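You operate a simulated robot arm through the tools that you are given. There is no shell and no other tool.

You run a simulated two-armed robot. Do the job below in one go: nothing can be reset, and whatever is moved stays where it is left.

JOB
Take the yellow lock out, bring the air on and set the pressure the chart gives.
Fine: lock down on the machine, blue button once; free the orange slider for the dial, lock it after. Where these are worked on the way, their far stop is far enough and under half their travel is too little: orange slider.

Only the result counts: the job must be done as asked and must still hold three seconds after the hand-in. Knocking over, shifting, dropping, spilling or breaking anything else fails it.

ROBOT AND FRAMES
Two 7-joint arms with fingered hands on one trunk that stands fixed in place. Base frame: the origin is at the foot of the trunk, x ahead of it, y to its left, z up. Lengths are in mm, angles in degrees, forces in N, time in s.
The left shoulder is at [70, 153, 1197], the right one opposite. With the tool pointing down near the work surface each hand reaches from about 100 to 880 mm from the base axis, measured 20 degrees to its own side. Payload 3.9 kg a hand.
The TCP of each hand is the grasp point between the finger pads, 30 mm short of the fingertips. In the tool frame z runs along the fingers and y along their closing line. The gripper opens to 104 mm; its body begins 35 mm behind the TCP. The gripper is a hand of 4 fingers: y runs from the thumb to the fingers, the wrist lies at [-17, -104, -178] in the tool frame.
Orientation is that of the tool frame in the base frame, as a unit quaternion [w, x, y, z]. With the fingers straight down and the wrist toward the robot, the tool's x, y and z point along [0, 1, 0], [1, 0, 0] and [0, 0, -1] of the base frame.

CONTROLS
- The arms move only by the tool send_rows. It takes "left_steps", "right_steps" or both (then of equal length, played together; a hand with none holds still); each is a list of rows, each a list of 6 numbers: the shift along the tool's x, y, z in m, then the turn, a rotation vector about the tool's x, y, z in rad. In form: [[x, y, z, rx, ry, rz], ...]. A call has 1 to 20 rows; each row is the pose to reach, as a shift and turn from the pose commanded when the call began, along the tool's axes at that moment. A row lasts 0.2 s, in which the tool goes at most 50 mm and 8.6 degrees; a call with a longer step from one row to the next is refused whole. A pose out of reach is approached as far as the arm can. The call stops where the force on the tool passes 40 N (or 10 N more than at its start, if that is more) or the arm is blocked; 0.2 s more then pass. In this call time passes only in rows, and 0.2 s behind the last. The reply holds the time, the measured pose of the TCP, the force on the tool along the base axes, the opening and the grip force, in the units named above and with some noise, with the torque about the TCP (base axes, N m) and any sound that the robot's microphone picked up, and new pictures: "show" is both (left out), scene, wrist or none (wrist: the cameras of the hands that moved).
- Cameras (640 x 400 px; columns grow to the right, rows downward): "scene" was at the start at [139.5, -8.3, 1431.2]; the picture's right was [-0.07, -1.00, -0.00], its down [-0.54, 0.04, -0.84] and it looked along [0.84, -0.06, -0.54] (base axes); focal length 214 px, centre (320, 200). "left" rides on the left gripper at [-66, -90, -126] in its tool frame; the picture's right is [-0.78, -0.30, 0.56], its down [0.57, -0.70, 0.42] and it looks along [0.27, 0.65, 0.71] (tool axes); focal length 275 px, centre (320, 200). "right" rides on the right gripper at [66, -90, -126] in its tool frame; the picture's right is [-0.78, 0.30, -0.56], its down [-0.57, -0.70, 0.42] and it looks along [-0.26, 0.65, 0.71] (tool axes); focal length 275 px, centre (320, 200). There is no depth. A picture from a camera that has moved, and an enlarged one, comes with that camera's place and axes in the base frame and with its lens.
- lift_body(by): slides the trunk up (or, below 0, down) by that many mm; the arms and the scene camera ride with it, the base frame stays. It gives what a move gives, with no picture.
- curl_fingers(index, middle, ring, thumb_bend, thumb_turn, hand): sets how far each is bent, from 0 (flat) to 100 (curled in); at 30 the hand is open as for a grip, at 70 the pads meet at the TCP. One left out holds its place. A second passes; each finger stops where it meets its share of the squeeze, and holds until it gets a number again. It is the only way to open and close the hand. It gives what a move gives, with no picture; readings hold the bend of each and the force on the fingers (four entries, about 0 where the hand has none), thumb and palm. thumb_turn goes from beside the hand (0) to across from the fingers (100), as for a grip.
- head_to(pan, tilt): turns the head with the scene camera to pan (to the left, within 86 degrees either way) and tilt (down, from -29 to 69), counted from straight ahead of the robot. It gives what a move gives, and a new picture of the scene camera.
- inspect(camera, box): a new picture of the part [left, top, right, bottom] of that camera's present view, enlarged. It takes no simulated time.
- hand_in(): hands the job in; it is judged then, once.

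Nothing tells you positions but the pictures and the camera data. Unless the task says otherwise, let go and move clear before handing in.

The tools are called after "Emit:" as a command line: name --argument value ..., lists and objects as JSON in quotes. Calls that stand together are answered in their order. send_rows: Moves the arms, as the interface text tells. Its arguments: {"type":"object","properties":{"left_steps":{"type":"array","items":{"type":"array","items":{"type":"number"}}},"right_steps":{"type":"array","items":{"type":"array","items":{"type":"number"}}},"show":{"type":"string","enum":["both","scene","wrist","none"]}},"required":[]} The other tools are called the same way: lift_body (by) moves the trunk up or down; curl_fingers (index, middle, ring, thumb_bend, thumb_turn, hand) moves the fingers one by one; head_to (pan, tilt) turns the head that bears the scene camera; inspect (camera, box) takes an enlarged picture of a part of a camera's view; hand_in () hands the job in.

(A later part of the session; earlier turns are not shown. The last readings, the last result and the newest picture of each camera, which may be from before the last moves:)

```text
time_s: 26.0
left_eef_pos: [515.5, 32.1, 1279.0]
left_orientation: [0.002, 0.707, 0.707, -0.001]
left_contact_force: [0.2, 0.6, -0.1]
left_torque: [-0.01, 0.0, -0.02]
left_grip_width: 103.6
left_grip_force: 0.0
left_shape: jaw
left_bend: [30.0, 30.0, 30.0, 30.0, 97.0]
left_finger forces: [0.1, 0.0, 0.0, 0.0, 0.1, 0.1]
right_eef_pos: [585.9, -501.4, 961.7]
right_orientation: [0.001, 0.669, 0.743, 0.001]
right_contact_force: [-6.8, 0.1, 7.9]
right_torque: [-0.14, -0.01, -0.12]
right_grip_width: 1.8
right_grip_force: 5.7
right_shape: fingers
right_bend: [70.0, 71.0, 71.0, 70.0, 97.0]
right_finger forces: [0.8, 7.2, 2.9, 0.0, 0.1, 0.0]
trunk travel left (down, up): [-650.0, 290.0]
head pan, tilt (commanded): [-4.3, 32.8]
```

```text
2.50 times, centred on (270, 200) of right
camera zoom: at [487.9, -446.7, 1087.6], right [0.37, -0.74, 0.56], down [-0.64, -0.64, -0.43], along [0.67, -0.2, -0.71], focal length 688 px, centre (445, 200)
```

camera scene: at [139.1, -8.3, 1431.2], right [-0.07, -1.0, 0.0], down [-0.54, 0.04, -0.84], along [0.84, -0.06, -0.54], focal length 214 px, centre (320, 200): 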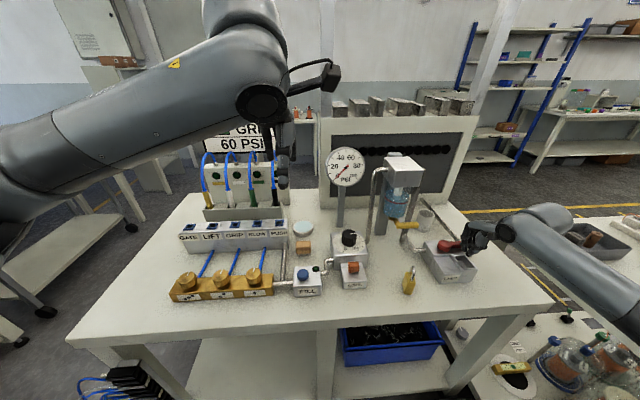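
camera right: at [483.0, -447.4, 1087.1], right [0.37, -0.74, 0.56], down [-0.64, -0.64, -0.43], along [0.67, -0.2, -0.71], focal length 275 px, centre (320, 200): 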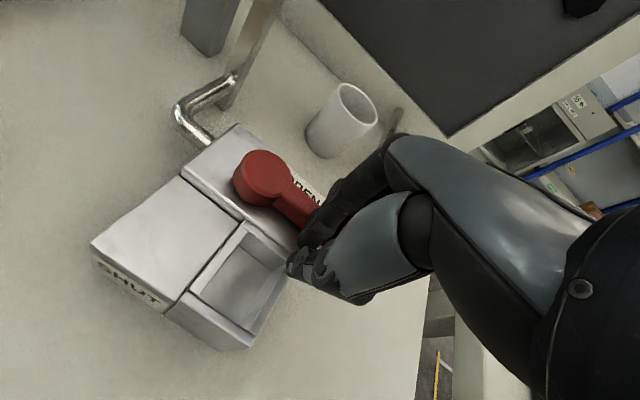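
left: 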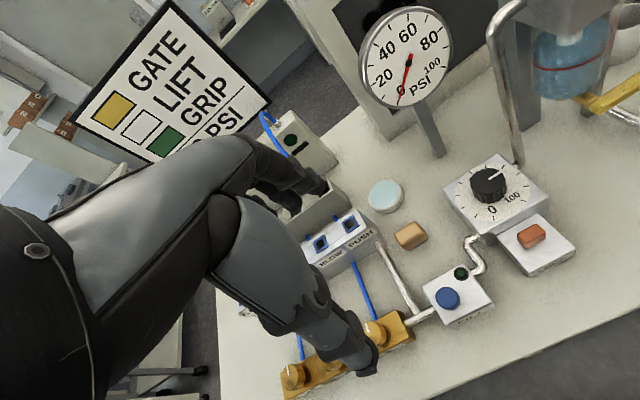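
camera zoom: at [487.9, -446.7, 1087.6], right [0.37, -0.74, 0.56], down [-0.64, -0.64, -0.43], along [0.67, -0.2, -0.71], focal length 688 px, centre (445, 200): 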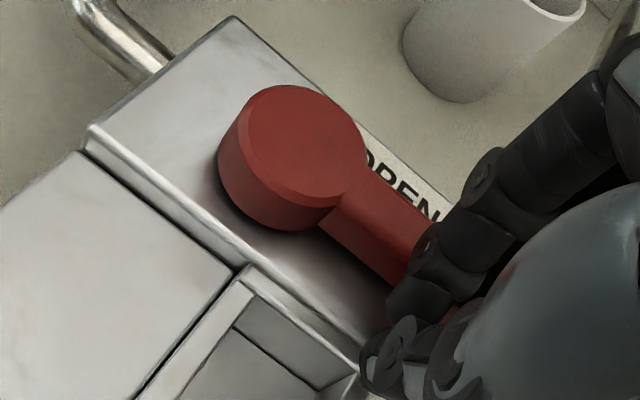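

The lever has stopped at OPEN; the hand moved on 5 mm while the lever stayed put. I back the right hand off, raise it and park it to the right.

Emit:
send_rows --right_steps '[[0, -0.01, 0, 0, 0, 0], [0, -0.025, 0, 0, 0, 0], [0, -0.03, -0.03, 0, 0, 0], [0, -0.03, -0.07, 0, 0, 0], [0, -0.04, -0.11, 0, 0, 0], [0, -0.07, -0.15, 0, 0, 0.05], [0, -0.1, -0.19, 0, 0, 0.1]]' --show "scene"

Emit:
inspect --camera "scene" --box '[400, 200, 500, 300]'

Emit:
inspect --camera "scene" --box '[285, 140, 395, 300]'

Emit:
inspect --camera "right" --box '[0, 0, 640, 400]'

```text
time_s: 27.6
left_eef_pos: [517.5, 31.7, 1279.5]
left_orientation: [0.0, 0.707, 0.707, 0.0]
left_contact_force: [-0.3, -0.1, -0.1]
left_torque: [-0.01, 0.0, 0.0]
left_grip_width: 103.7
left_grip_force: 0.1
left_shape: jaw
left_bend: [30.0, 30.0, 30.0, 30.0, 97.0]
left_finger forces: [0.0, 0.1, 0.0, 0.1, 0.1, 0.0]
right_eef_pos: [484.8, -511.8, 1150.3]
right_orientation: [0.0, 0.706, 0.708, 0.0]
right_contact_force: [0.0, -0.5, 0.8]
right_torque: [-0.01, -0.02, -0.02]
right_grip_width: 2.7
right_grip_force: 0.0
right_shape: fingers
right_bend: [70.0, 70.0, 70.0, 70.0, 97.0]
right_finger forces: [0.0, 0.0, 0.1, 0.0, 0.1, 0.1]
trunk travel left (down, up): [-650.0, 290.0]
head pan, tilt (commanded): [-4.3, 32.8]
camera scene: at [138.1, -7.3, 1431.3], right [-0.07, -1.0, 0.0], down [-0.54, 0.04, -0.84], along [0.84, -0.06, -0.54], focal length 214 px, centre (320, 200)
```

scene: 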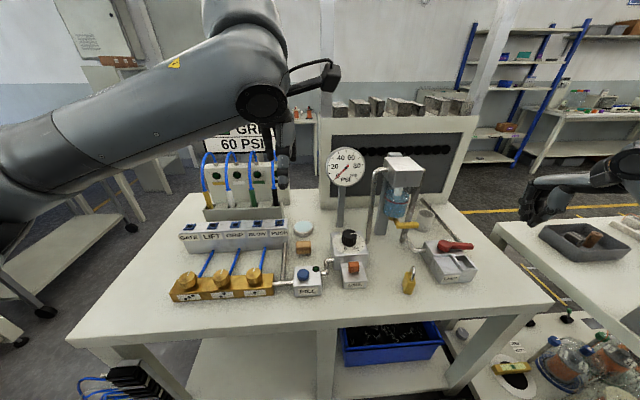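

```text
4.00 times, centred on (450, 250) of scene
camera zoom: at [138.1, -7.3, 1431.3], right [-0.07, -1.0, 0.0], down [-0.54, 0.04, -0.84], along [0.84, -0.06, -0.54], focal length 858 px, centre (-200, 0)
```

zoom: 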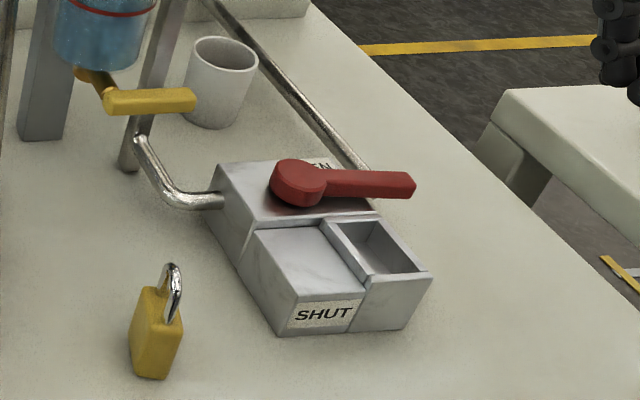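

```text
2.50 times, centred on (340, 220) of scene
camera zoom: at [138.1, -7.3, 1431.3], right [-0.07, -1.0, 0.0], down [-0.54, 0.04, -0.84], along [0.84, -0.06, -0.54], focal length 536 px, centre (270, 150)
```

zoom: 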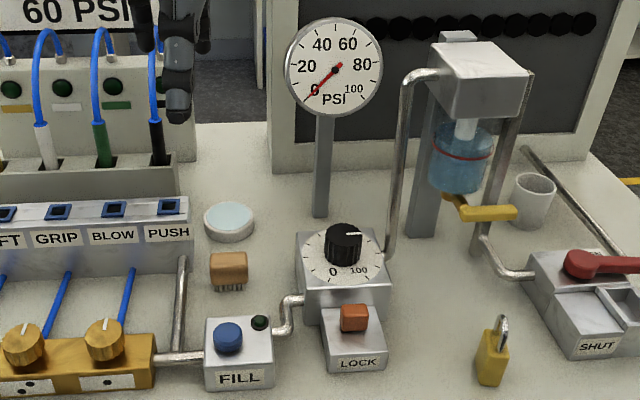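

```text
1.00 times, centred on (320, 200) of right (not enlarged: the box is as wide or as high as the picture)
camera zoom: at [394.4, -447.1, 1276.3], right [0.3, -0.77, 0.56], down [-0.7, -0.58, -0.42], along [0.65, -0.26, -0.71], focal length 275 px, centre (320, 200)
```

zoom: 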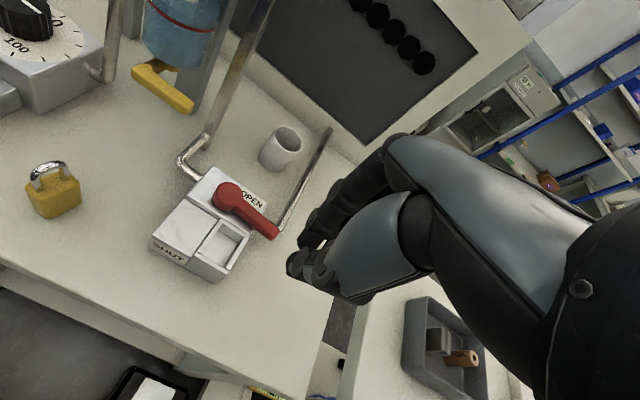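

The lever sits at OPEN and the lock stands undisturbed. Next is the blue button with the left hand: I shape it into a narrow thumb and middle-finger poker.

Emit:
curl_fingers --hand "left" --index 100 --middle 70 --ring 100 --thumb_bend 70

Emit:
send_rows --left_steps '[[-0.004, 0.006, 0.04, 0, 0, 0], [-0.008, 0.012, 0.08, 0, 0, 0], [-0.012, 0.018, 0.12, 0, 0, 0], [-0.016, 0.024, 0.16, 0, 0, 0], [-0.018, 0.024, 0.2, 0, 0, 0], [-0.018, 0.024, 0.24, 0, 0, 0]]'

Emit:
inspect --camera "scene" --box '[240, 170, 360, 310]'

Emit:
inspect --camera "left" --box '[260, 150, 500, 350]'

```text
time_s: 28.6
left_eef_pos: [518.4, 31.7, 1278.7]
left_orientation: [0.0, 0.707, 0.707, 0.0]
left_contact_force: [0.9, -0.7, -0.2]
left_torque: [-0.04, -0.02, 0.01]
left_grip_width: 5.6
left_grip_force: 0.0
left_shape: fingers
left_bend: [81.0, 70.0, 100.0, 66.0, 97.0]
left_finger forces: [0.0, 0.0, 0.0, 0.0, 0.0, 0.1]
right_eef_pos: [486.9, -512.2, 1149.0]
right_orientation: [-0.001, 0.706, 0.708, 0.0]
right_contact_force: [0.5, -0.6, 0.4]
right_torque: [0.02, 0.05, 0.04]
right_grip_width: 2.9
right_grip_force: 0.1
right_shape: fingers
right_bend: [70.0, 70.0, 70.0, 70.0, 97.0]
right_finger forces: [0.1, 0.0, 0.0, 0.0, 0.1, 0.0]
trunk travel left (down, up): [-650.0, 290.0]
head pan, tilt (commanded): [-4.3, 32.8]
```

```text
time_s: 30.0
left_eef_pos: [543.1, 12.0, 1037.9]
left_orientation: [0.0, 0.707, 0.707, 0.001]
left_contact_force: [-0.4, -0.2, 0.2]
left_torque: [-0.01, 0.0, 0.0]
left_grip_width: 7.1
left_grip_force: 0.1
left_shape: fingers
left_bend: [82.0, 70.0, 100.0, 66.0, 97.0]
left_finger forces: [0.1, 0.1, 0.0, 0.0, 0.0, 0.1]
right_eef_pos: [488.0, -512.1, 1148.9]
right_orientation: [0.0, 0.705, 0.709, -0.001]
right_contact_force: [0.4, -0.7, -0.6]
right_torque: [-0.01, 0.01, -0.02]
right_grip_width: 2.7
right_grip_force: 0.0
right_shape: fingers
right_bend: [70.0, 70.0, 70.0, 70.0, 97.0]
right_finger forces: [0.0, 0.1, 0.1, 0.0, 0.0, 0.0]
trunk travel left (down, up): [-650.0, 290.0]
head pan, tilt (commanded): [-4.3, 32.8]
camera scene: at [139.8, -8.0, 1431.2], right [-0.07, -1.0, 0.0], down [-0.54, 0.04, -0.84], along [0.84, -0.06, -0.54], focal length 214 px, centre (320, 200)
camera left: at [454.2, -53.6, 1162.2], right [-0.3, -0.78, -0.56], down [-0.7, 0.57, -0.43], along [0.65, 0.27, -0.71], focal length 275 px, centre (320, 200)
```

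scene: 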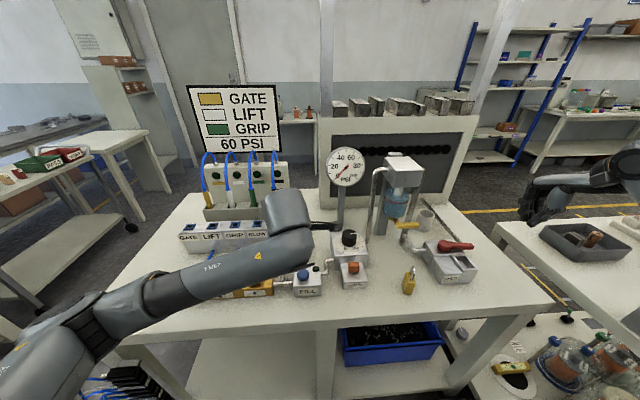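
left: 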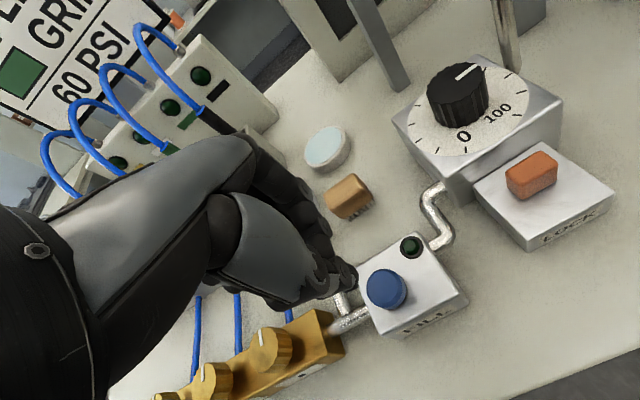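

```text
2.86 times, centred on (300, 240) of scene
camera zoom: at [139.8, -8.0, 1431.2], right [-0.07, -1.0, 0.0], down [-0.54, 0.04, -0.84], along [0.84, -0.06, -0.54], focal length 613 px, centre (377, 86)
```

zoom: 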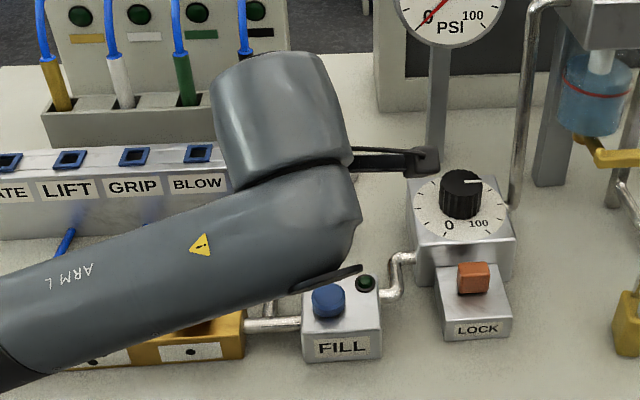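

```text
2.00 times, centred on (380, 250) of left
camera zoom: at [454.2, -53.6, 1162.2], right [-0.3, -0.78, -0.56], down [-0.7, 0.57, -0.43], along [0.65, 0.27, -0.71], focal length 551 px, centre (200, 100)
```

zoom: 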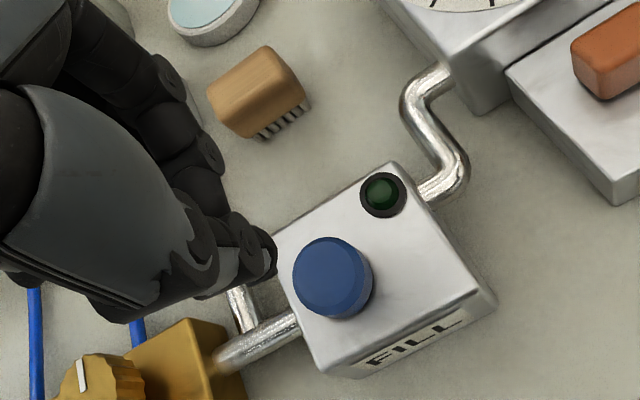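

The index got caught on the thumb at 81. I reopen the thumb, fully curl the index and ring, then bring the thumb back against the middle finger.

Emit:
curl_fingers --hand "left" --index 100 --middle 68 --ring 100 --thumb_bend 35

Emit:
inspect --camera "left" --box '[180, 120, 440, 340]'

```text
time_s: 31.0
left_eef_pos: [542.9, 13.2, 1037.0]
left_orientation: [0.0, 0.707, 0.707, 0.0]
left_contact_force: [-0.6, 0.1, -0.6]
left_torque: [0.0, 0.01, -0.01]
left_grip_width: 62.0
left_grip_force: 0.0
left_shape: fingers
left_bend: [100.0, 68.0, 100.0, 35.0, 97.0]
left_finger forces: [0.1, 0.1, 0.1, 0.1, 0.0, 0.0]
right_eef_pos: [487.1, -512.8, 1149.4]
right_orientation: [-0.001, 0.706, 0.708, 0.0]
right_contact_force: [-0.3, -0.5, 0.4]
right_torque: [-0.01, 0.0, 0.01]
right_grip_width: 2.8
right_grip_force: 0.0
right_shape: fingers
right_bend: [70.0, 70.0, 70.0, 70.0, 97.0]
right_finger forces: [0.0, 0.0, 0.1, 0.1, 0.0, 0.0]
trunk travel left (down, up): [-650.0, 290.0]
head pan, tilt (commanded): [-4.3, 32.8]
```

```text
1.82 times, centred on (310, 230) of left
camera zoom: at [454.1, -53.8, 1162.5], right [-0.3, -0.78, -0.56], down [-0.7, 0.57, -0.42], along [0.65, 0.27, -0.71], focal length 500 px, centre (338, 146)
```

zoom: 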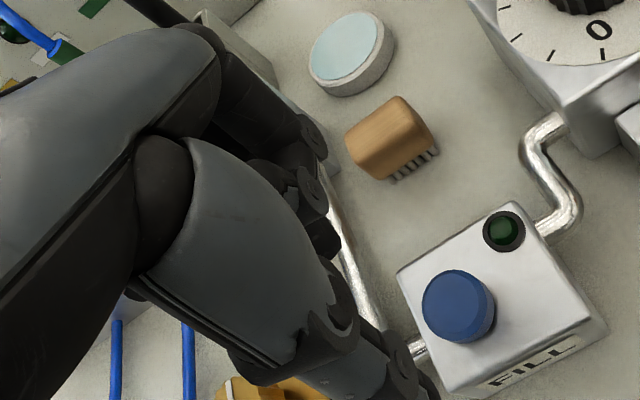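

With index and ring curled, the middle fingertip protrudes alone near (554, 23, 1008), offset about (+11, +10) from the TCP. I shift so that this tip is over the button and come down close above it.

Emit:
send_rows --left_steps '[[-0.005, -0.006, 0.02, 0, 0, 0], [-0.01, -0.011, 0.045, 0, 0, 0], [-0.01, -0.011, 0.065, 0, 0, 0]]' --show "wrist"

Emit:
inspect --camera "left" --box '[240, 160, 440, 340]'

Emit:
inspect --camera "scene" --box '[260, 220, 360, 310]'

```text
time_s: 31.8
left_eef_pos: [531.9, 2.4, 973.3]
left_orientation: [0.0, 0.707, 0.708, 0.0]
left_contact_force: [0.3, -0.9, -0.2]
left_torque: [0.02, 0.01, -0.02]
left_grip_width: 62.2
left_grip_force: 0.1
left_shape: fingers
left_bend: [100.0, 68.0, 100.0, 35.0, 97.0]
left_finger forces: [0.1, 0.0, 0.1, 0.1, 0.0, 0.0]
right_eef_pos: [487.3, -513.4, 1149.1]
right_orientation: [0.0, 0.705, 0.709, 0.0]
right_contact_force: [-0.3, 0.1, -0.2]
right_torque: [-0.05, 0.01, -0.03]
right_grip_width: 2.6
right_grip_force: 0.0
right_shape: fingers
right_bend: [70.0, 70.0, 70.0, 70.0, 97.0]
right_finger forces: [0.0, 0.0, 0.0, 0.0, 0.0, 0.1]
trunk travel left (down, up): [-650.0, 290.0]
head pan, tilt (commanded): [-4.3, 32.8]
camera left: at [442.6, -63.2, 1097.6], right [-0.3, -0.78, -0.56], down [-0.7, 0.57, -0.42], along [0.65, 0.27, -0.71], focal length 275 px, centre (320, 200)
```

left: 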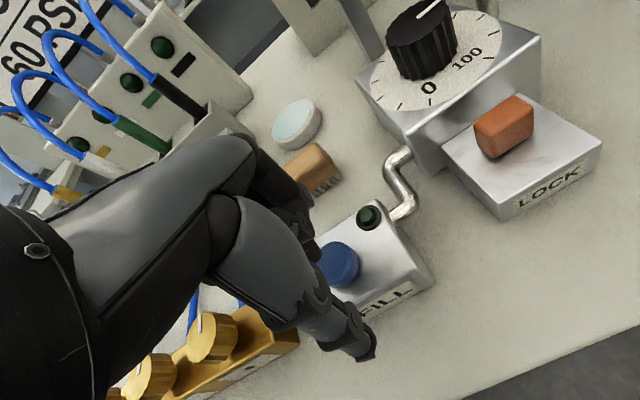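

```text
2.22 times, centred on (340, 250) of left
camera zoom: at [442.6, -63.2, 1097.6], right [-0.3, -0.78, -0.56], down [-0.7, 0.57, -0.42], along [0.65, 0.27, -0.71], focal length 612 px, centre (276, 89)
```

zoom: 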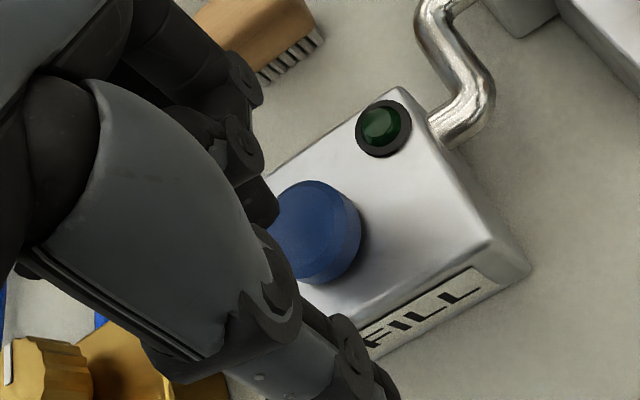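

```text
4.44 times, centred on (310, 265) of scene
camera zoom: at [139.5, -8.1, 1431.2], right [-0.07, -1.0, 0.0], down [-0.54, 0.04, -0.84], along [0.84, -0.06, -0.54], focal length 953 px, centre (364, -89)
```

zoom: 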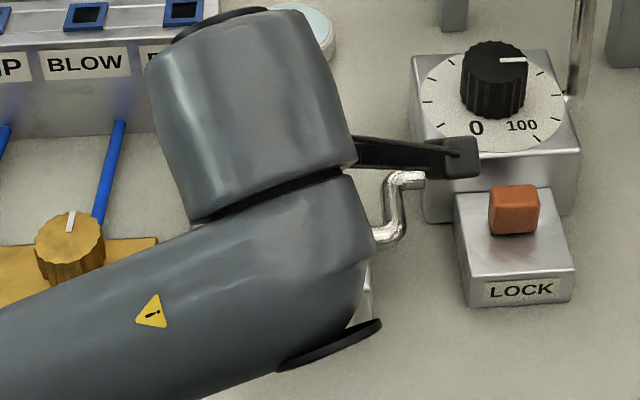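

The middle fingertip is over the button's centre, about 22 mm above it. I go down slowly, checking force and sound.

Emit:
send_rows --left_steps '[[0, 0, 0.008, 0, 0, 0], [0, 0, 0.016, 0, 0, 0], [0, 0, 0.02, 0, 0, 0]]' --show "wrist"

Emit:
inspect --camera "left" --box '[240, 160, 440, 340]'

```text
time_s: 32.6
left_eef_pos: [531.3, 2.2, 952.8]
left_orientation: [0.0, 0.707, 0.707, 0.001]
left_contact_force: [1.1, -1.1, 2.4]
left_torque: [0.03, -0.07, 0.01]
left_grip_width: 61.9
left_grip_force: 1.4
left_shape: fingers
left_bend: [100.0, 68.0, 100.0, 35.0, 97.0]
left_finger forces: [0.0, 2.7, 0.1, 0.1, 0.1, 0.0]
right_eef_pos: [486.7, -512.9, 1150.8]
right_orientation: [0.001, 0.705, 0.709, 0.0]
right_contact_force: [-0.4, 0.0, 0.5]
right_torque: [0.02, -0.02, -0.02]
right_grip_width: 2.8
right_grip_force: 0.0
right_shape: fingers
right_bend: [70.0, 70.0, 70.0, 70.0, 97.0]
right_finger forces: [0.0, 0.0, 0.1, 0.0, 0.0, 0.1]
trunk travel left (down, up): [-650.0, 290.0]
head pan, tilt (commanded): [-4.3, 32.8]
heard: click
camera left: at [442.1, -63.7, 1077.9], right [-0.29, -0.78, -0.56], down [-0.7, 0.57, -0.43], along [0.65, 0.27, -0.71], focal length 275 px, centre (320, 200)
```

left: 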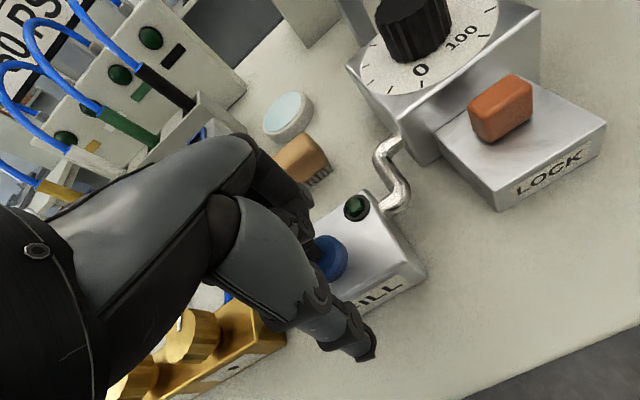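

```text
2.22 times, centred on (340, 250) of left
camera zoom: at [442.1, -63.7, 1077.9], right [-0.29, -0.78, -0.56], down [-0.7, 0.57, -0.43], along [0.65, 0.27, -0.71], focal length 612 px, centre (276, 89)
```

zoom: 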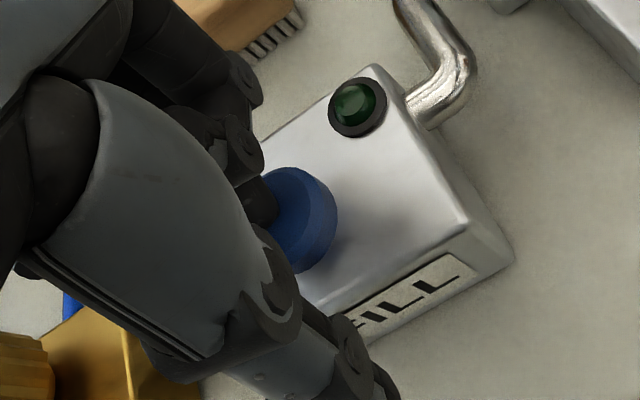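

A click was heard at about 2.7 N, so the button has been pressed once. I retract straight up and check the gauge and lamp.

Emit:
send_rows --left_steps '[[0, 0, -0.02, 0, 0, 0], [0, 0, -0.06, 0, 0, 0], [0, -0.01, -0.11, 0, 0, 0], [0.03, -0.03, -0.15, 0, 0, 0], [0.07, -0.05, -0.17, 0, 0, 0]]' --show "scene"

Emit:
inspect --camera "scene" --box '[320, 140, 380, 200]'

Emit:
inspect --camera "scene" --box '[285, 220, 385, 300]'

Emit:
inspect --camera "left" --box '[320, 0, 640, 400]'

```text
refused: row 3 steps farther than a row can; nothing moved
```

```text
6.67 times, centred on (350, 170) of scene
camera zoom: at [139.1, -8.5, 1431.3], right [-0.07, -1.0, 0.0], down [-0.54, 0.04, -0.84], along [0.84, -0.06, -0.54], focal length 1430 px, centre (120, 400)
```

zoom: 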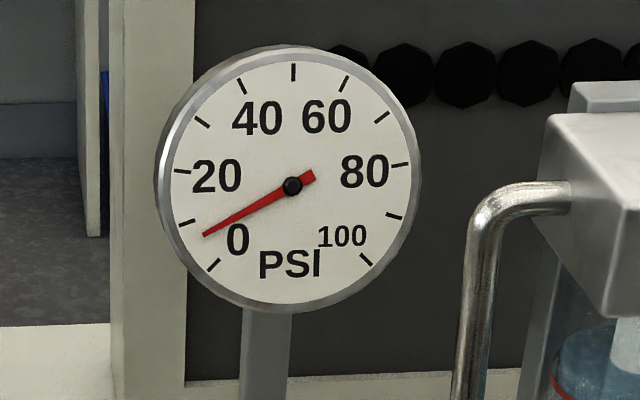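

```text
5.00 times, centred on (335, 260) of scene
camera zoom: at [139.1, -8.5, 1431.3], right [-0.07, -1.0, 0.0], down [-0.54, 0.04, -0.84], along [0.84, -0.06, -0.54], focal length 1072 px, centre (245, -100)
```

zoom: 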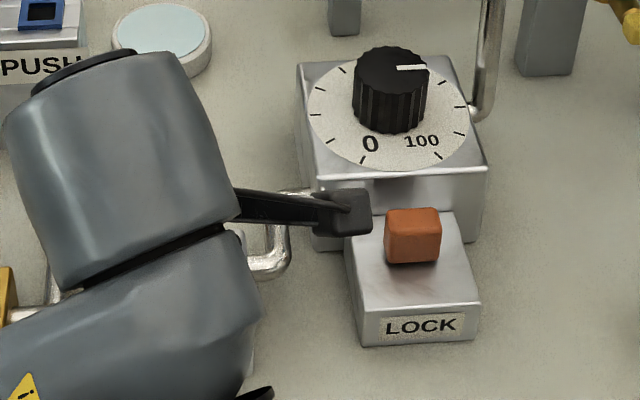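

```text
1.00 times, centred on (480, 200) of left (not enlarged: the box is as wide or as high as the picture)
camera zoom: at [442.1, -63.7, 1077.9], right [-0.29, -0.78, -0.56], down [-0.7, 0.57, -0.43], along [0.65, 0.27, -0.71], focal length 275 px, centre (160, 200)
```

zoom: 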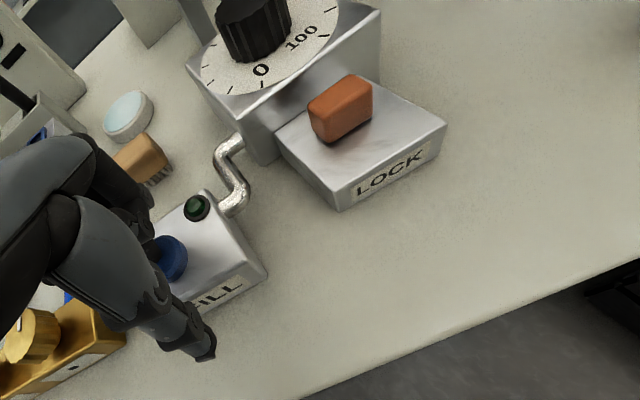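

The gauge needle is already rising, so the press worked. My retract was refused for too long a step, so I resend it with shorter ones.

Emit:
send_rows --left_steps '[[0, 0, -0.015, 0, 0, 0], [0, 0, -0.05, 0, 0, 0], [0, -0.005, -0.09, 0, 0, 0], [0.02, -0.02, -0.125, 0, 0, 0], [0.05, -0.03, -0.15, 0, 0, 0], [0.09, -0.04, -0.17, 0, 0, 0]]' --show "scene"

Emit:
inspect --camera "scene" --box '[320, 140, 380, 200]'

Emit:
inspect --camera "scene" --box '[285, 220, 385, 300]'

```text
time_s: 34.0
left_eef_pos: [490.6, 94.9, 1122.2]
left_orientation: [0.001, 0.707, 0.707, 0.0]
left_contact_force: [-0.6, -0.3, -0.4]
left_torque: [-0.02, -0.02, 0.04]
left_grip_width: 62.0
left_grip_force: 0.1
left_shape: fingers
left_bend: [100.0, 68.0, 100.0, 35.0, 97.0]
left_finger forces: [0.1, 0.0, 0.0, 0.0, 0.1, 0.0]
right_eef_pos: [487.0, -511.5, 1150.6]
right_orientation: [0.001, 0.705, 0.709, 0.0]
right_contact_force: [0.3, 0.3, 0.8]
right_torque: [-0.01, -0.03, -0.03]
right_grip_width: 2.9
right_grip_force: 0.0
right_shape: fingers
right_bend: [70.0, 70.0, 70.0, 70.0, 97.0]
right_finger forces: [0.1, 0.0, 0.0, 0.0, 0.1, 0.0]
trunk travel left (down, up): [-650.0, 290.0]
head pan, tilt (commanded): [-4.3, 32.8]
camera scene: at [138.3, -6.8, 1431.3], right [-0.07, -1.0, 0.0], down [-0.54, 0.04, -0.84], along [0.84, -0.06, -0.54], focal length 214 px, centre (320, 200)
```

scene: 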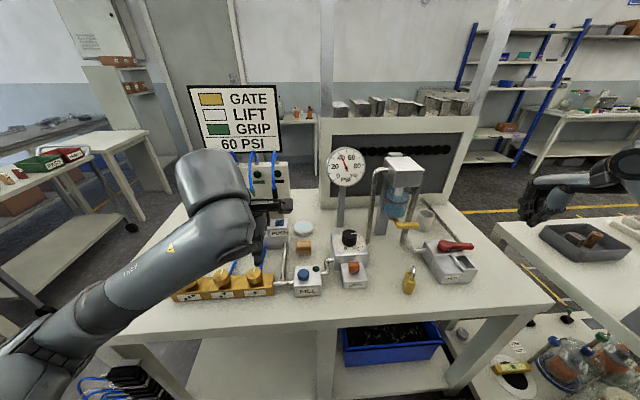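

```text
6.67 times, centred on (350, 170) of scene
camera zoom: at [138.3, -6.8, 1431.3], right [-0.07, -1.0, 0.0], down [-0.54, 0.04, -0.84], along [0.84, -0.06, -0.54], focal length 1430 px, centre (120, 400)
```

zoom: 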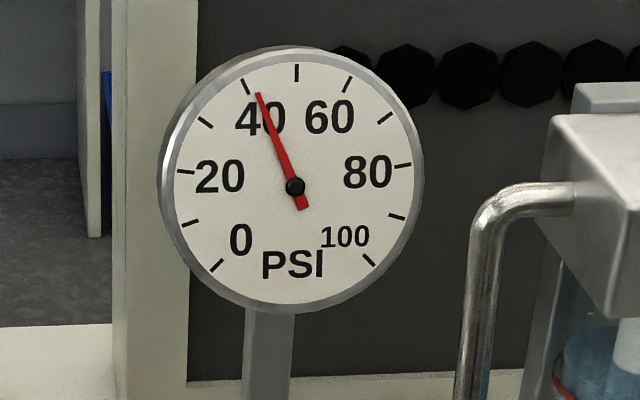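

```text
5.00 times, centred on (335, 260) of scene
camera zoom: at [138.3, -6.8, 1431.3], right [-0.07, -1.0, 0.0], down [-0.54, 0.04, -0.84], along [0.84, -0.06, -0.54], focal length 1072 px, centre (245, -100)
```

zoom: 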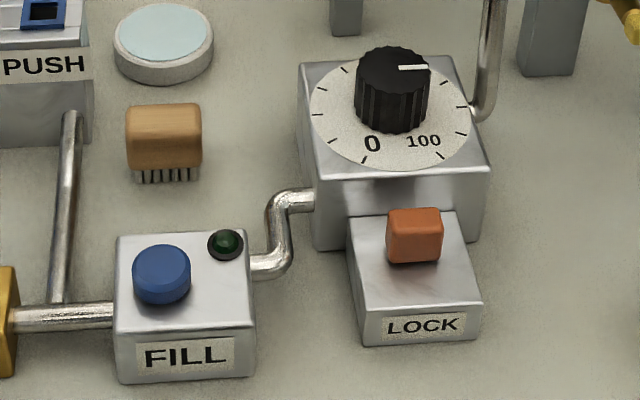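

Pressure is building and the lamp box is as expected. I take a closer look at the slider and dial while the pressure settles.

Emit:
inspect --camera "scene" --box '[335, 250, 375, 295]'

Emit:
inspect --camera "left" --box '[320, 0, 640, 300]'

Emit:
inspect --camera "right" --box '[0, 0, 160, 120]'

Emit:
inspect --camera "scene" --box '[330, 222, 375, 262]'

```text
8.89 times, centred on (355, 272) of scene
camera zoom: at [138.3, -6.8, 1431.3], right [-0.07, -1.0, 0.0], down [-0.54, 0.04, -0.84], along [0.84, -0.06, -0.54], focal length 1906 px, centre (9, -444)
```

zoom: 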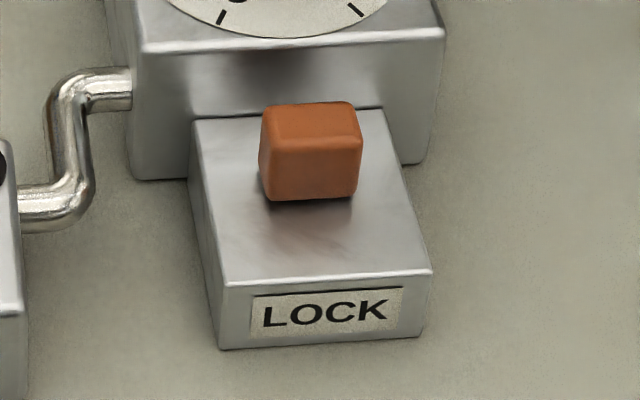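

```text
1.33 times, centred on (480, 150) of left
camera zoom: at [400.9, 28.6, 1248.2], right [-0.3, -0.78, -0.56], down [-0.7, 0.57, -0.42], along [0.65, 0.26, -0.71], focal length 367 px, centre (107, 267)
```

zoom: 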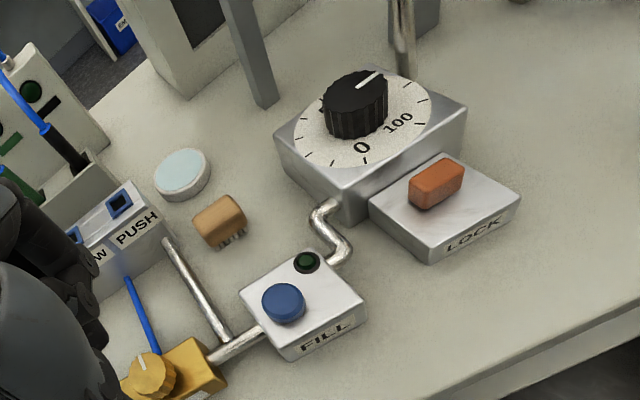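

```text
3.33 times, centred on (80, 60) of right
camera zoom: at [395.3, -446.5, 1276.1], right [0.3, -0.77, 0.56], down [-0.7, -0.58, -0.42], along [0.65, -0.26, -0.71], focal length 918 px, centre (1120, 667)
```

zoom: 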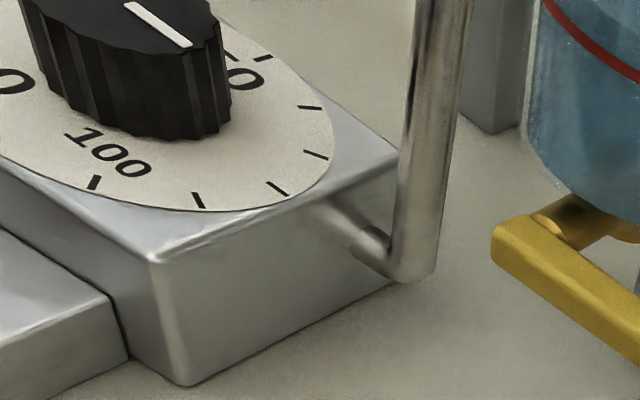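

```text
10.00 times, centred on (352, 242) of scene
camera zoom: at [138.3, -6.8, 1431.3], right [-0.07, -1.0, 0.0], down [-0.54, 0.04, -0.84], along [0.84, -0.06, -0.54], focal length 2145 px, centre (-5, -220)
```

zoom: 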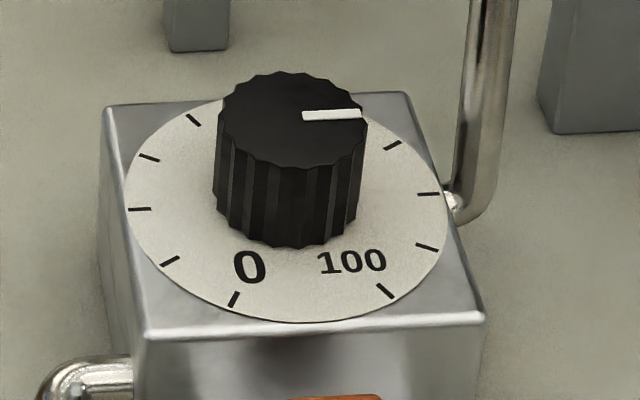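

I place the knob near (645, −138) with its top at z≈970, and the riser pipe near (677, −217), well off to the right. I zoom on the slider from the left wrist camera to measure the gap behind its cap.

Emit:
inspect --camera "left" --box '[490, 90, 600, 200]'

Emit:
inspect --camera "left" --box '[440, 30, 600, 160]'

Emit:
inspect --camera "scene" --box '[320, 140, 380, 200]'

```text
3.64 times, centred on (545, 145) of left
camera zoom: at [400.9, 28.6, 1248.2], right [-0.3, -0.78, -0.56], down [-0.7, 0.57, -0.42], along [0.65, 0.26, -0.71], focal length 1001 px, centre (-498, 400)
```

zoom: 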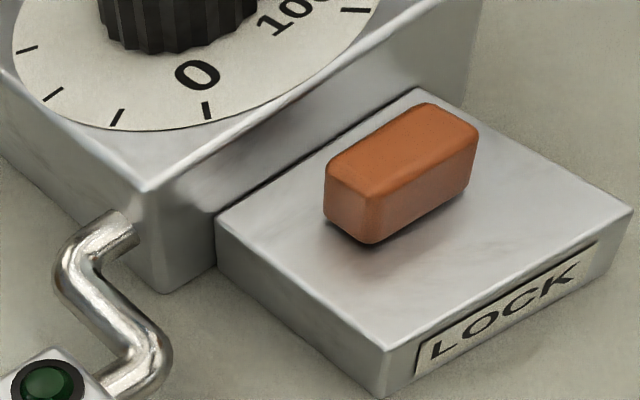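

```text
3.08 times, centred on (520, 95) of left
camera zoom: at [400.9, 28.6, 1248.2], right [-0.3, -0.78, -0.56], down [-0.7, 0.57, -0.42], along [0.65, 0.26, -0.71], focal length 847 px, centre (-295, 523)
```

zoom: 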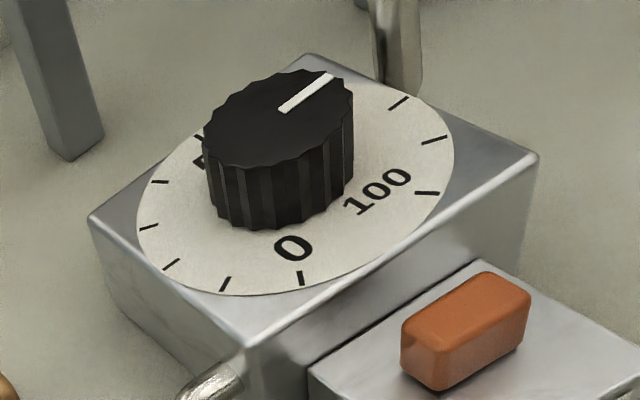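

```text
6.67 times, centred on (350, 170) of scene
camera zoom: at [138.3, -6.8, 1431.3], right [-0.07, -1.0, 0.0], down [-0.54, 0.04, -0.84], along [0.84, -0.06, -0.54], focal length 1430 px, centre (120, 400)
```

zoom: 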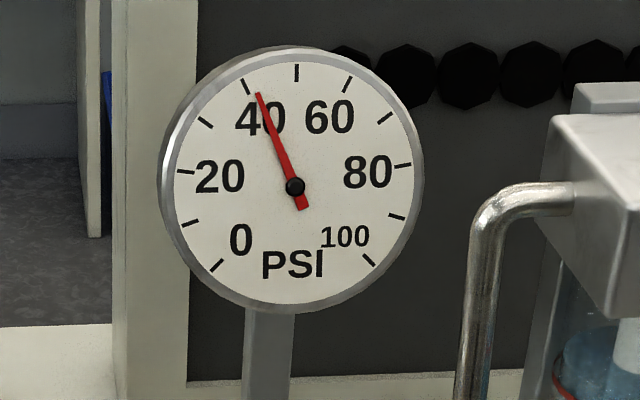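

The cap's base spans x 552–569 and y −125 to −155 on a block spanning x 523–587, so a finger will not fit well behind it. I'll first try pressing on its top with the left index and middle fingertips and dragging it toward me.

Emit:
curl_fingers --hand "left" --index 68 --middle 68 --ring 100 --thumb_bend 35

Emit:
send_rows --left_steps '[[-0.035, 0.008, 0.0, 0, 0, 0], [-0.075, 0.018, 0.01, 0, 0, 0], [-0.115, 0.028, 0.03, 0, 0, 0], [-0.155, 0.038, 0.05, 0, 0, 0], [-0.195, 0.048, 0.07, 0, 0, 0], [-0.225, 0.056, 0.1, 0, 0, 0], [-0.235, 0.0585, 0.13, 0, 0, 0]]'

Emit:
inspect --camera "left" --box '[240, 160, 440, 340]'

Emit:
inspect --camera "scene" --box '[300, 200, 400, 300]'

Emit:
inspect --camera "scene" --box '[320, 140, 380, 200]'

```text
time_s: 35.0
left_eef_pos: [492.0, 93.7, 1122.8]
left_orientation: [0.001, 0.707, 0.707, 0.0]
left_contact_force: [0.0, -0.6, 0.1]
left_torque: [0.04, -0.01, -0.05]
left_grip_width: 49.0
left_grip_force: 0.0
left_shape: fingers
left_bend: [68.0, 68.0, 100.0, 35.0, 97.0]
left_finger forces: [0.0, 0.1, 0.0, 0.0, 0.0, 0.1]
right_eef_pos: [486.5, -512.3, 1150.6]
right_orientation: [-0.001, 0.705, 0.709, 0.0]
right_contact_force: [-0.1, 0.2, -0.6]
right_torque: [0.0, -0.02, 0.0]
right_grip_width: 2.8
right_grip_force: 0.0
right_shape: fingers
right_bend: [70.0, 70.0, 70.0, 70.0, 97.0]
right_finger forces: [0.0, 0.0, 0.0, 0.0, 0.0, 0.1]
trunk travel left (down, up): [-650.0, 290.0]
head pan, tilt (commanded): [-4.3, 32.8]
```

```text
time_s: 36.6
left_eef_pos: [550.1, -142.0, 992.7]
left_orientation: [0.0, 0.707, 0.707, 0.0]
left_contact_force: [-0.9, 0.6, 0.3]
left_torque: [0.0, 0.01, 0.0]
left_grip_width: 49.3
left_grip_force: 0.1
left_shape: fingers
left_bend: [68.0, 68.0, 100.0, 35.0, 97.0]
left_finger forces: [0.0, 0.0, 0.1, 0.2, 0.0, 0.0]
right_eef_pos: [487.5, -512.9, 1149.5]
right_orientation: [0.0, 0.705, 0.709, -0.001]
right_contact_force: [0.3, 0.0, -0.8]
right_torque: [0.04, -0.02, -0.01]
right_grip_width: 3.2
right_grip_force: 0.0
right_shape: fingers
right_bend: [70.0, 70.0, 70.0, 70.0, 97.0]
right_finger forces: [0.0, 0.0, 0.0, 0.0, 0.0, 0.1]
trunk travel left (down, up): [-650.0, 290.0]
head pan, tilt (commanded): [-4.3, 32.8]
camera scene: at [139.6, -8.5, 1431.2], right [-0.07, -1.0, 0.0], down [-0.54, 0.04, -0.84], along [0.84, -0.06, -0.54], focal length 214 px, centre (320, 200)
camera left: at [460.6, -208.2, 1118.1], right [-0.3, -0.78, -0.56], down [-0.7, 0.57, -0.42], along [0.65, 0.26, -0.71], focal length 275 px, centre (320, 200)
```

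scene: 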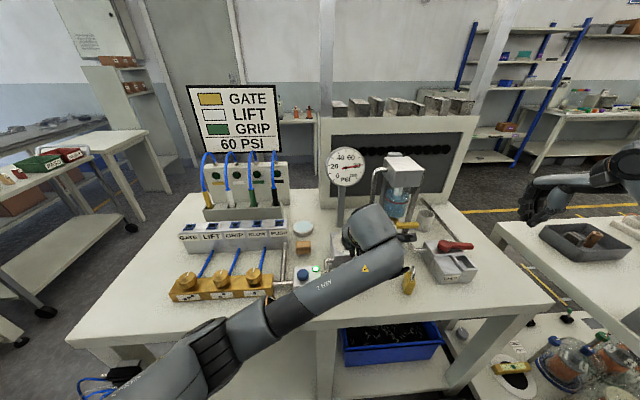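
left: 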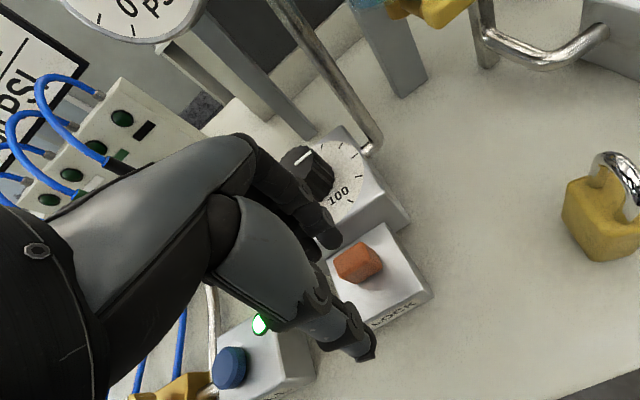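

```text
2.22 times, centred on (340, 250) of left
camera zoom: at [460.6, -208.2, 1118.1], right [-0.3, -0.78, -0.56], down [-0.7, 0.57, -0.42], along [0.65, 0.26, -0.71], focal length 612 px, centre (276, 89)
```

zoom: 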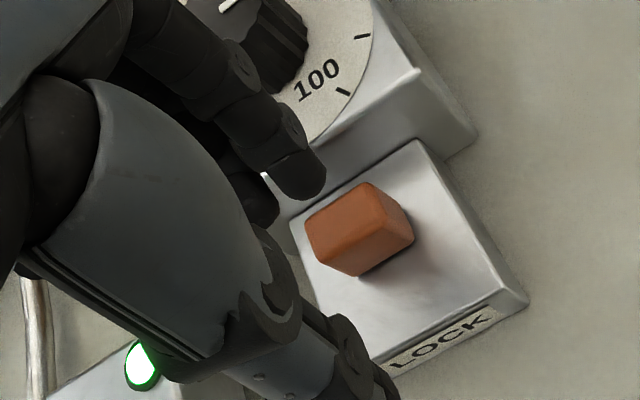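

```text
4.00 times, centred on (350, 250) of scene
camera zoom: at [139.6, -8.5, 1431.2], right [-0.07, -1.0, 0.0], down [-0.54, 0.04, -0.84], along [0.84, -0.06, -0.54], focal length 858 px, centre (200, 0)
```

zoom: 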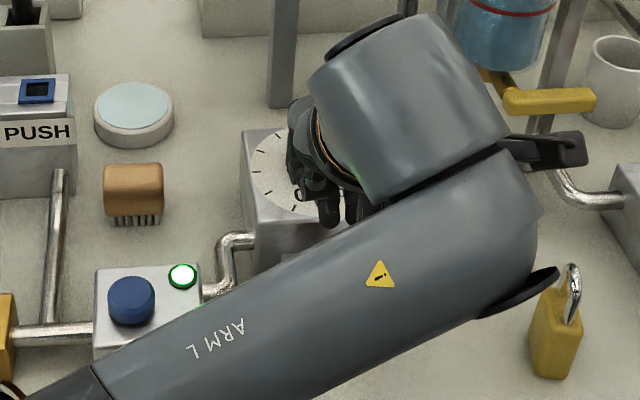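

```text
6.67 times, centred on (350, 170) of scene
camera zoom: at [139.6, -8.5, 1431.2], right [-0.07, -1.0, 0.0], down [-0.54, 0.04, -0.84], along [0.84, -0.06, -0.54], focal length 1430 px, centre (120, 400)
```

zoom: 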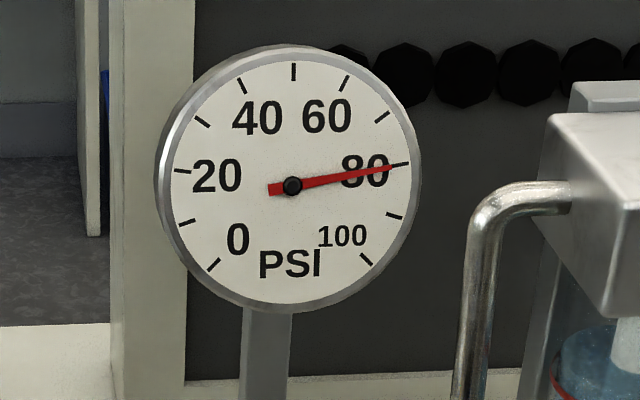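

The gauge has settled at 80 and the FILL lamp is green, so the air is on. The left index and middle tips are directly over the cap, and I lower them onto it.

Emit:
send_rows --left_steps '[[0, 0, 0.012, 0, 0, 0], [0, 0, 0.024, 0, 0, 0], [0, 0, 0.033, 0, 0, 0], [0, 0, 0.037, 0, 0, 0], [0, 0, 0.04, 0, 0, 0]]' --show "wrist"

Emit:
inspect --camera "left" --box '[240, 160, 440, 340]'

```text
time_s: 37.8
left_eef_pos: [548.7, -141.7, 957.1]
left_orientation: [0.004, 0.707, 0.708, 0.001]
left_contact_force: [1.1, 0.5, 17.0]
left_torque: [-0.15, -0.19, 0.04]
left_grip_width: 46.6
left_grip_force: 8.4
left_shape: fingers
left_bend: [70.0, 69.0, 100.0, 35.0, 97.0]
left_finger forces: [15.3, 1.9, 0.1, 0.0, 0.0, 0.1]
right_eef_pos: [485.0, -511.8, 1150.6]
right_orientation: [0.0, 0.705, 0.709, 0.0]
right_contact_force: [-0.1, 0.3, -0.6]
right_torque: [-0.01, 0.01, 0.04]
right_grip_width: 2.8
right_grip_force: 0.1
right_shape: fingers
right_bend: [70.0, 70.0, 70.0, 70.0, 97.0]
right_finger forces: [0.0, 0.0, 0.0, 0.1, 0.0, 0.0]
trunk travel left (down, up): [-650.0, 290.0]
head pan, tilt (commanded): [-4.3, 32.8]
camera left: at [458.8, -207.9, 1081.3], right [-0.29, -0.78, -0.56], down [-0.7, 0.57, -0.43], along [0.65, 0.26, -0.71], focal length 275 px, centre (320, 200)
```

left: 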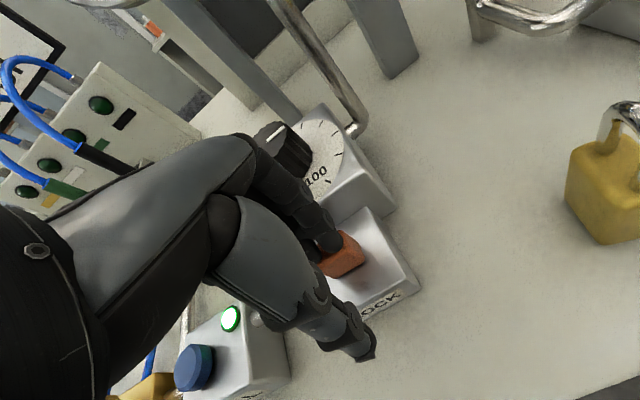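

```text
2.22 times, centred on (340, 250) of left
camera zoom: at [458.8, -207.9, 1081.3], right [-0.29, -0.78, -0.56], down [-0.7, 0.57, -0.43], along [0.65, 0.26, -0.71], focal length 612 px, centre (276, 89)
```

zoom: 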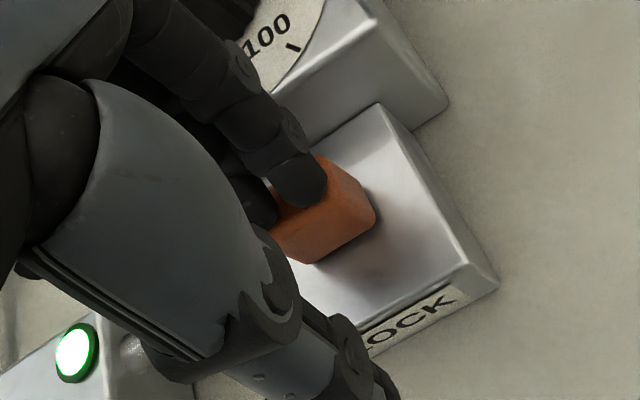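

The index fingertip now presses the cap with about 15 N. I drag toward myself in small steps.

Emit:
send_rows --left_steps '[[0, -0.004, 0, 0, 0, 0], [0, -0.008, 0, 0, 0, 0], [0, -0.012, 0, 0, 0, 0], [0, -0.016, 0, 0, 0, 0], [0, -0.02, 0, 0, 0, 0]]' --show "wrist"

Emit:
inspect --camera "left" --box '[240, 160, 440, 340]'

```text
time_s: 39.0
left_eef_pos: [530.1, -142.3, 956.4]
left_orientation: [0.005, 0.707, 0.707, 0.001]
left_contact_force: [7.5, -0.9, 31.7]
left_torque: [-0.3, -0.49, 0.05]
left_grip_width: 48.1
left_grip_force: 16.0
left_shape: fingers
left_bend: [68.0, 68.0, 100.0, 35.0, 97.0]
left_finger forces: [26.5, 4.6, 0.1, 0.0, 0.1, 0.1]
right_eef_pos: [484.0, -511.4, 1150.3]
right_orientation: [0.001, 0.705, 0.709, 0.001]
right_contact_force: [0.1, -0.9, 0.2]
right_torque: [-0.01, 0.0, 0.01]
right_grip_width: 2.7
right_grip_force: 0.1
right_shape: fingers
right_bend: [70.0, 70.0, 70.0, 70.0, 97.0]
right_finger forces: [0.1, 0.0, 0.0, 0.0, 0.1, 0.0]
trunk travel left (down, up): [-650.0, 290.0]
head pan, tilt (commanded): [-4.3, 32.8]
camera left: at [438.6, -207.9, 1081.4], right [-0.29, -0.78, -0.56], down [-0.7, 0.57, -0.43], along [0.65, 0.26, -0.71], focal length 275 px, centre (320, 200)
```

left: 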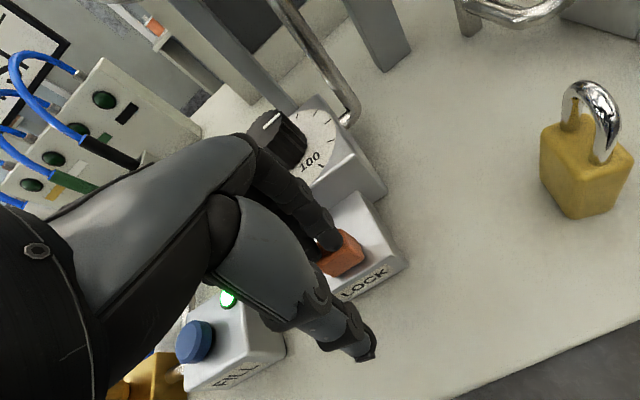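

```text
2.22 times, centred on (340, 250) of left
camera zoom: at [438.6, -207.9, 1081.4], right [-0.29, -0.78, -0.56], down [-0.7, 0.57, -0.43], along [0.65, 0.26, -0.71], focal length 612 px, centre (276, 89)
```

zoom: 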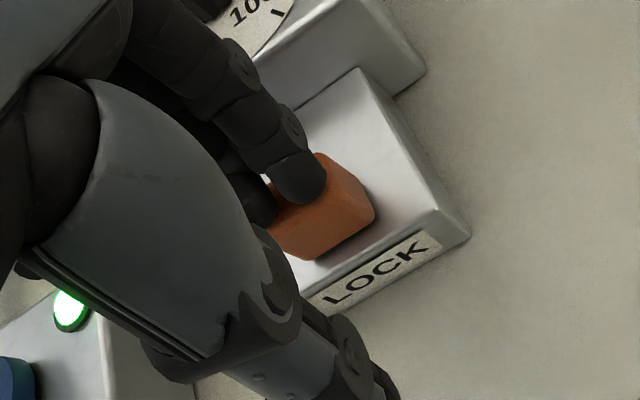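

The cap moved with the finger by about 18 mm. I ease the pressing force a little and drag a few mm further to see whether it is at its stop.

Emit:
send_rows --left_steps '[[0, -0.003, -0.0015, 0, 0, 0], [0, -0.006, -0.002, 0, 0, 0]]' --show "none"

Emit:
inspect --camera "left" --box '[240, 160, 440, 340]'

```text
time_s: 39.6
left_eef_pos: [523.3, -140.8, 958.2]
left_orientation: [0.003, 0.706, 0.708, 0.002]
left_contact_force: [7.7, 0.6, 30.5]
left_torque: [-0.35, -0.72, 0.05]
left_grip_width: 53.0
left_grip_force: 15.2
left_shape: fingers
left_bend: [64.0, 68.0, 100.0, 35.0, 97.0]
left_finger forces: [30.6, 0.0, 0.1, 0.1, 0.0, 0.0]
right_eef_pos: [485.2, -511.8, 1150.9]
right_orientation: [0.001, 0.705, 0.709, 0.0]
right_contact_force: [-0.5, -0.1, 0.1]
right_torque: [0.03, -0.02, 0.0]
right_grip_width: 3.0
right_grip_force: 0.1
right_shape: fingers
right_bend: [70.0, 70.0, 70.0, 70.0, 97.0]
right_finger forces: [0.0, 0.0, 0.0, 0.0, 0.1, 0.1]
trunk travel left (down, up): [-650.0, 290.0]
head pan, tilt (commanded): [-4.3, 32.8]
```

```text
2.22 times, centred on (340, 250) of left
camera zoom: at [432.8, -207.7, 1082.6], right [-0.29, -0.78, -0.56], down [-0.7, 0.57, -0.43], along [0.65, 0.26, -0.71], focal length 612 px, centre (276, 89)
```

zoom: 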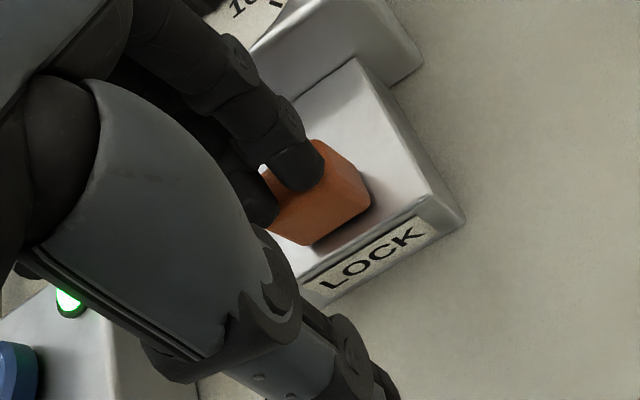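

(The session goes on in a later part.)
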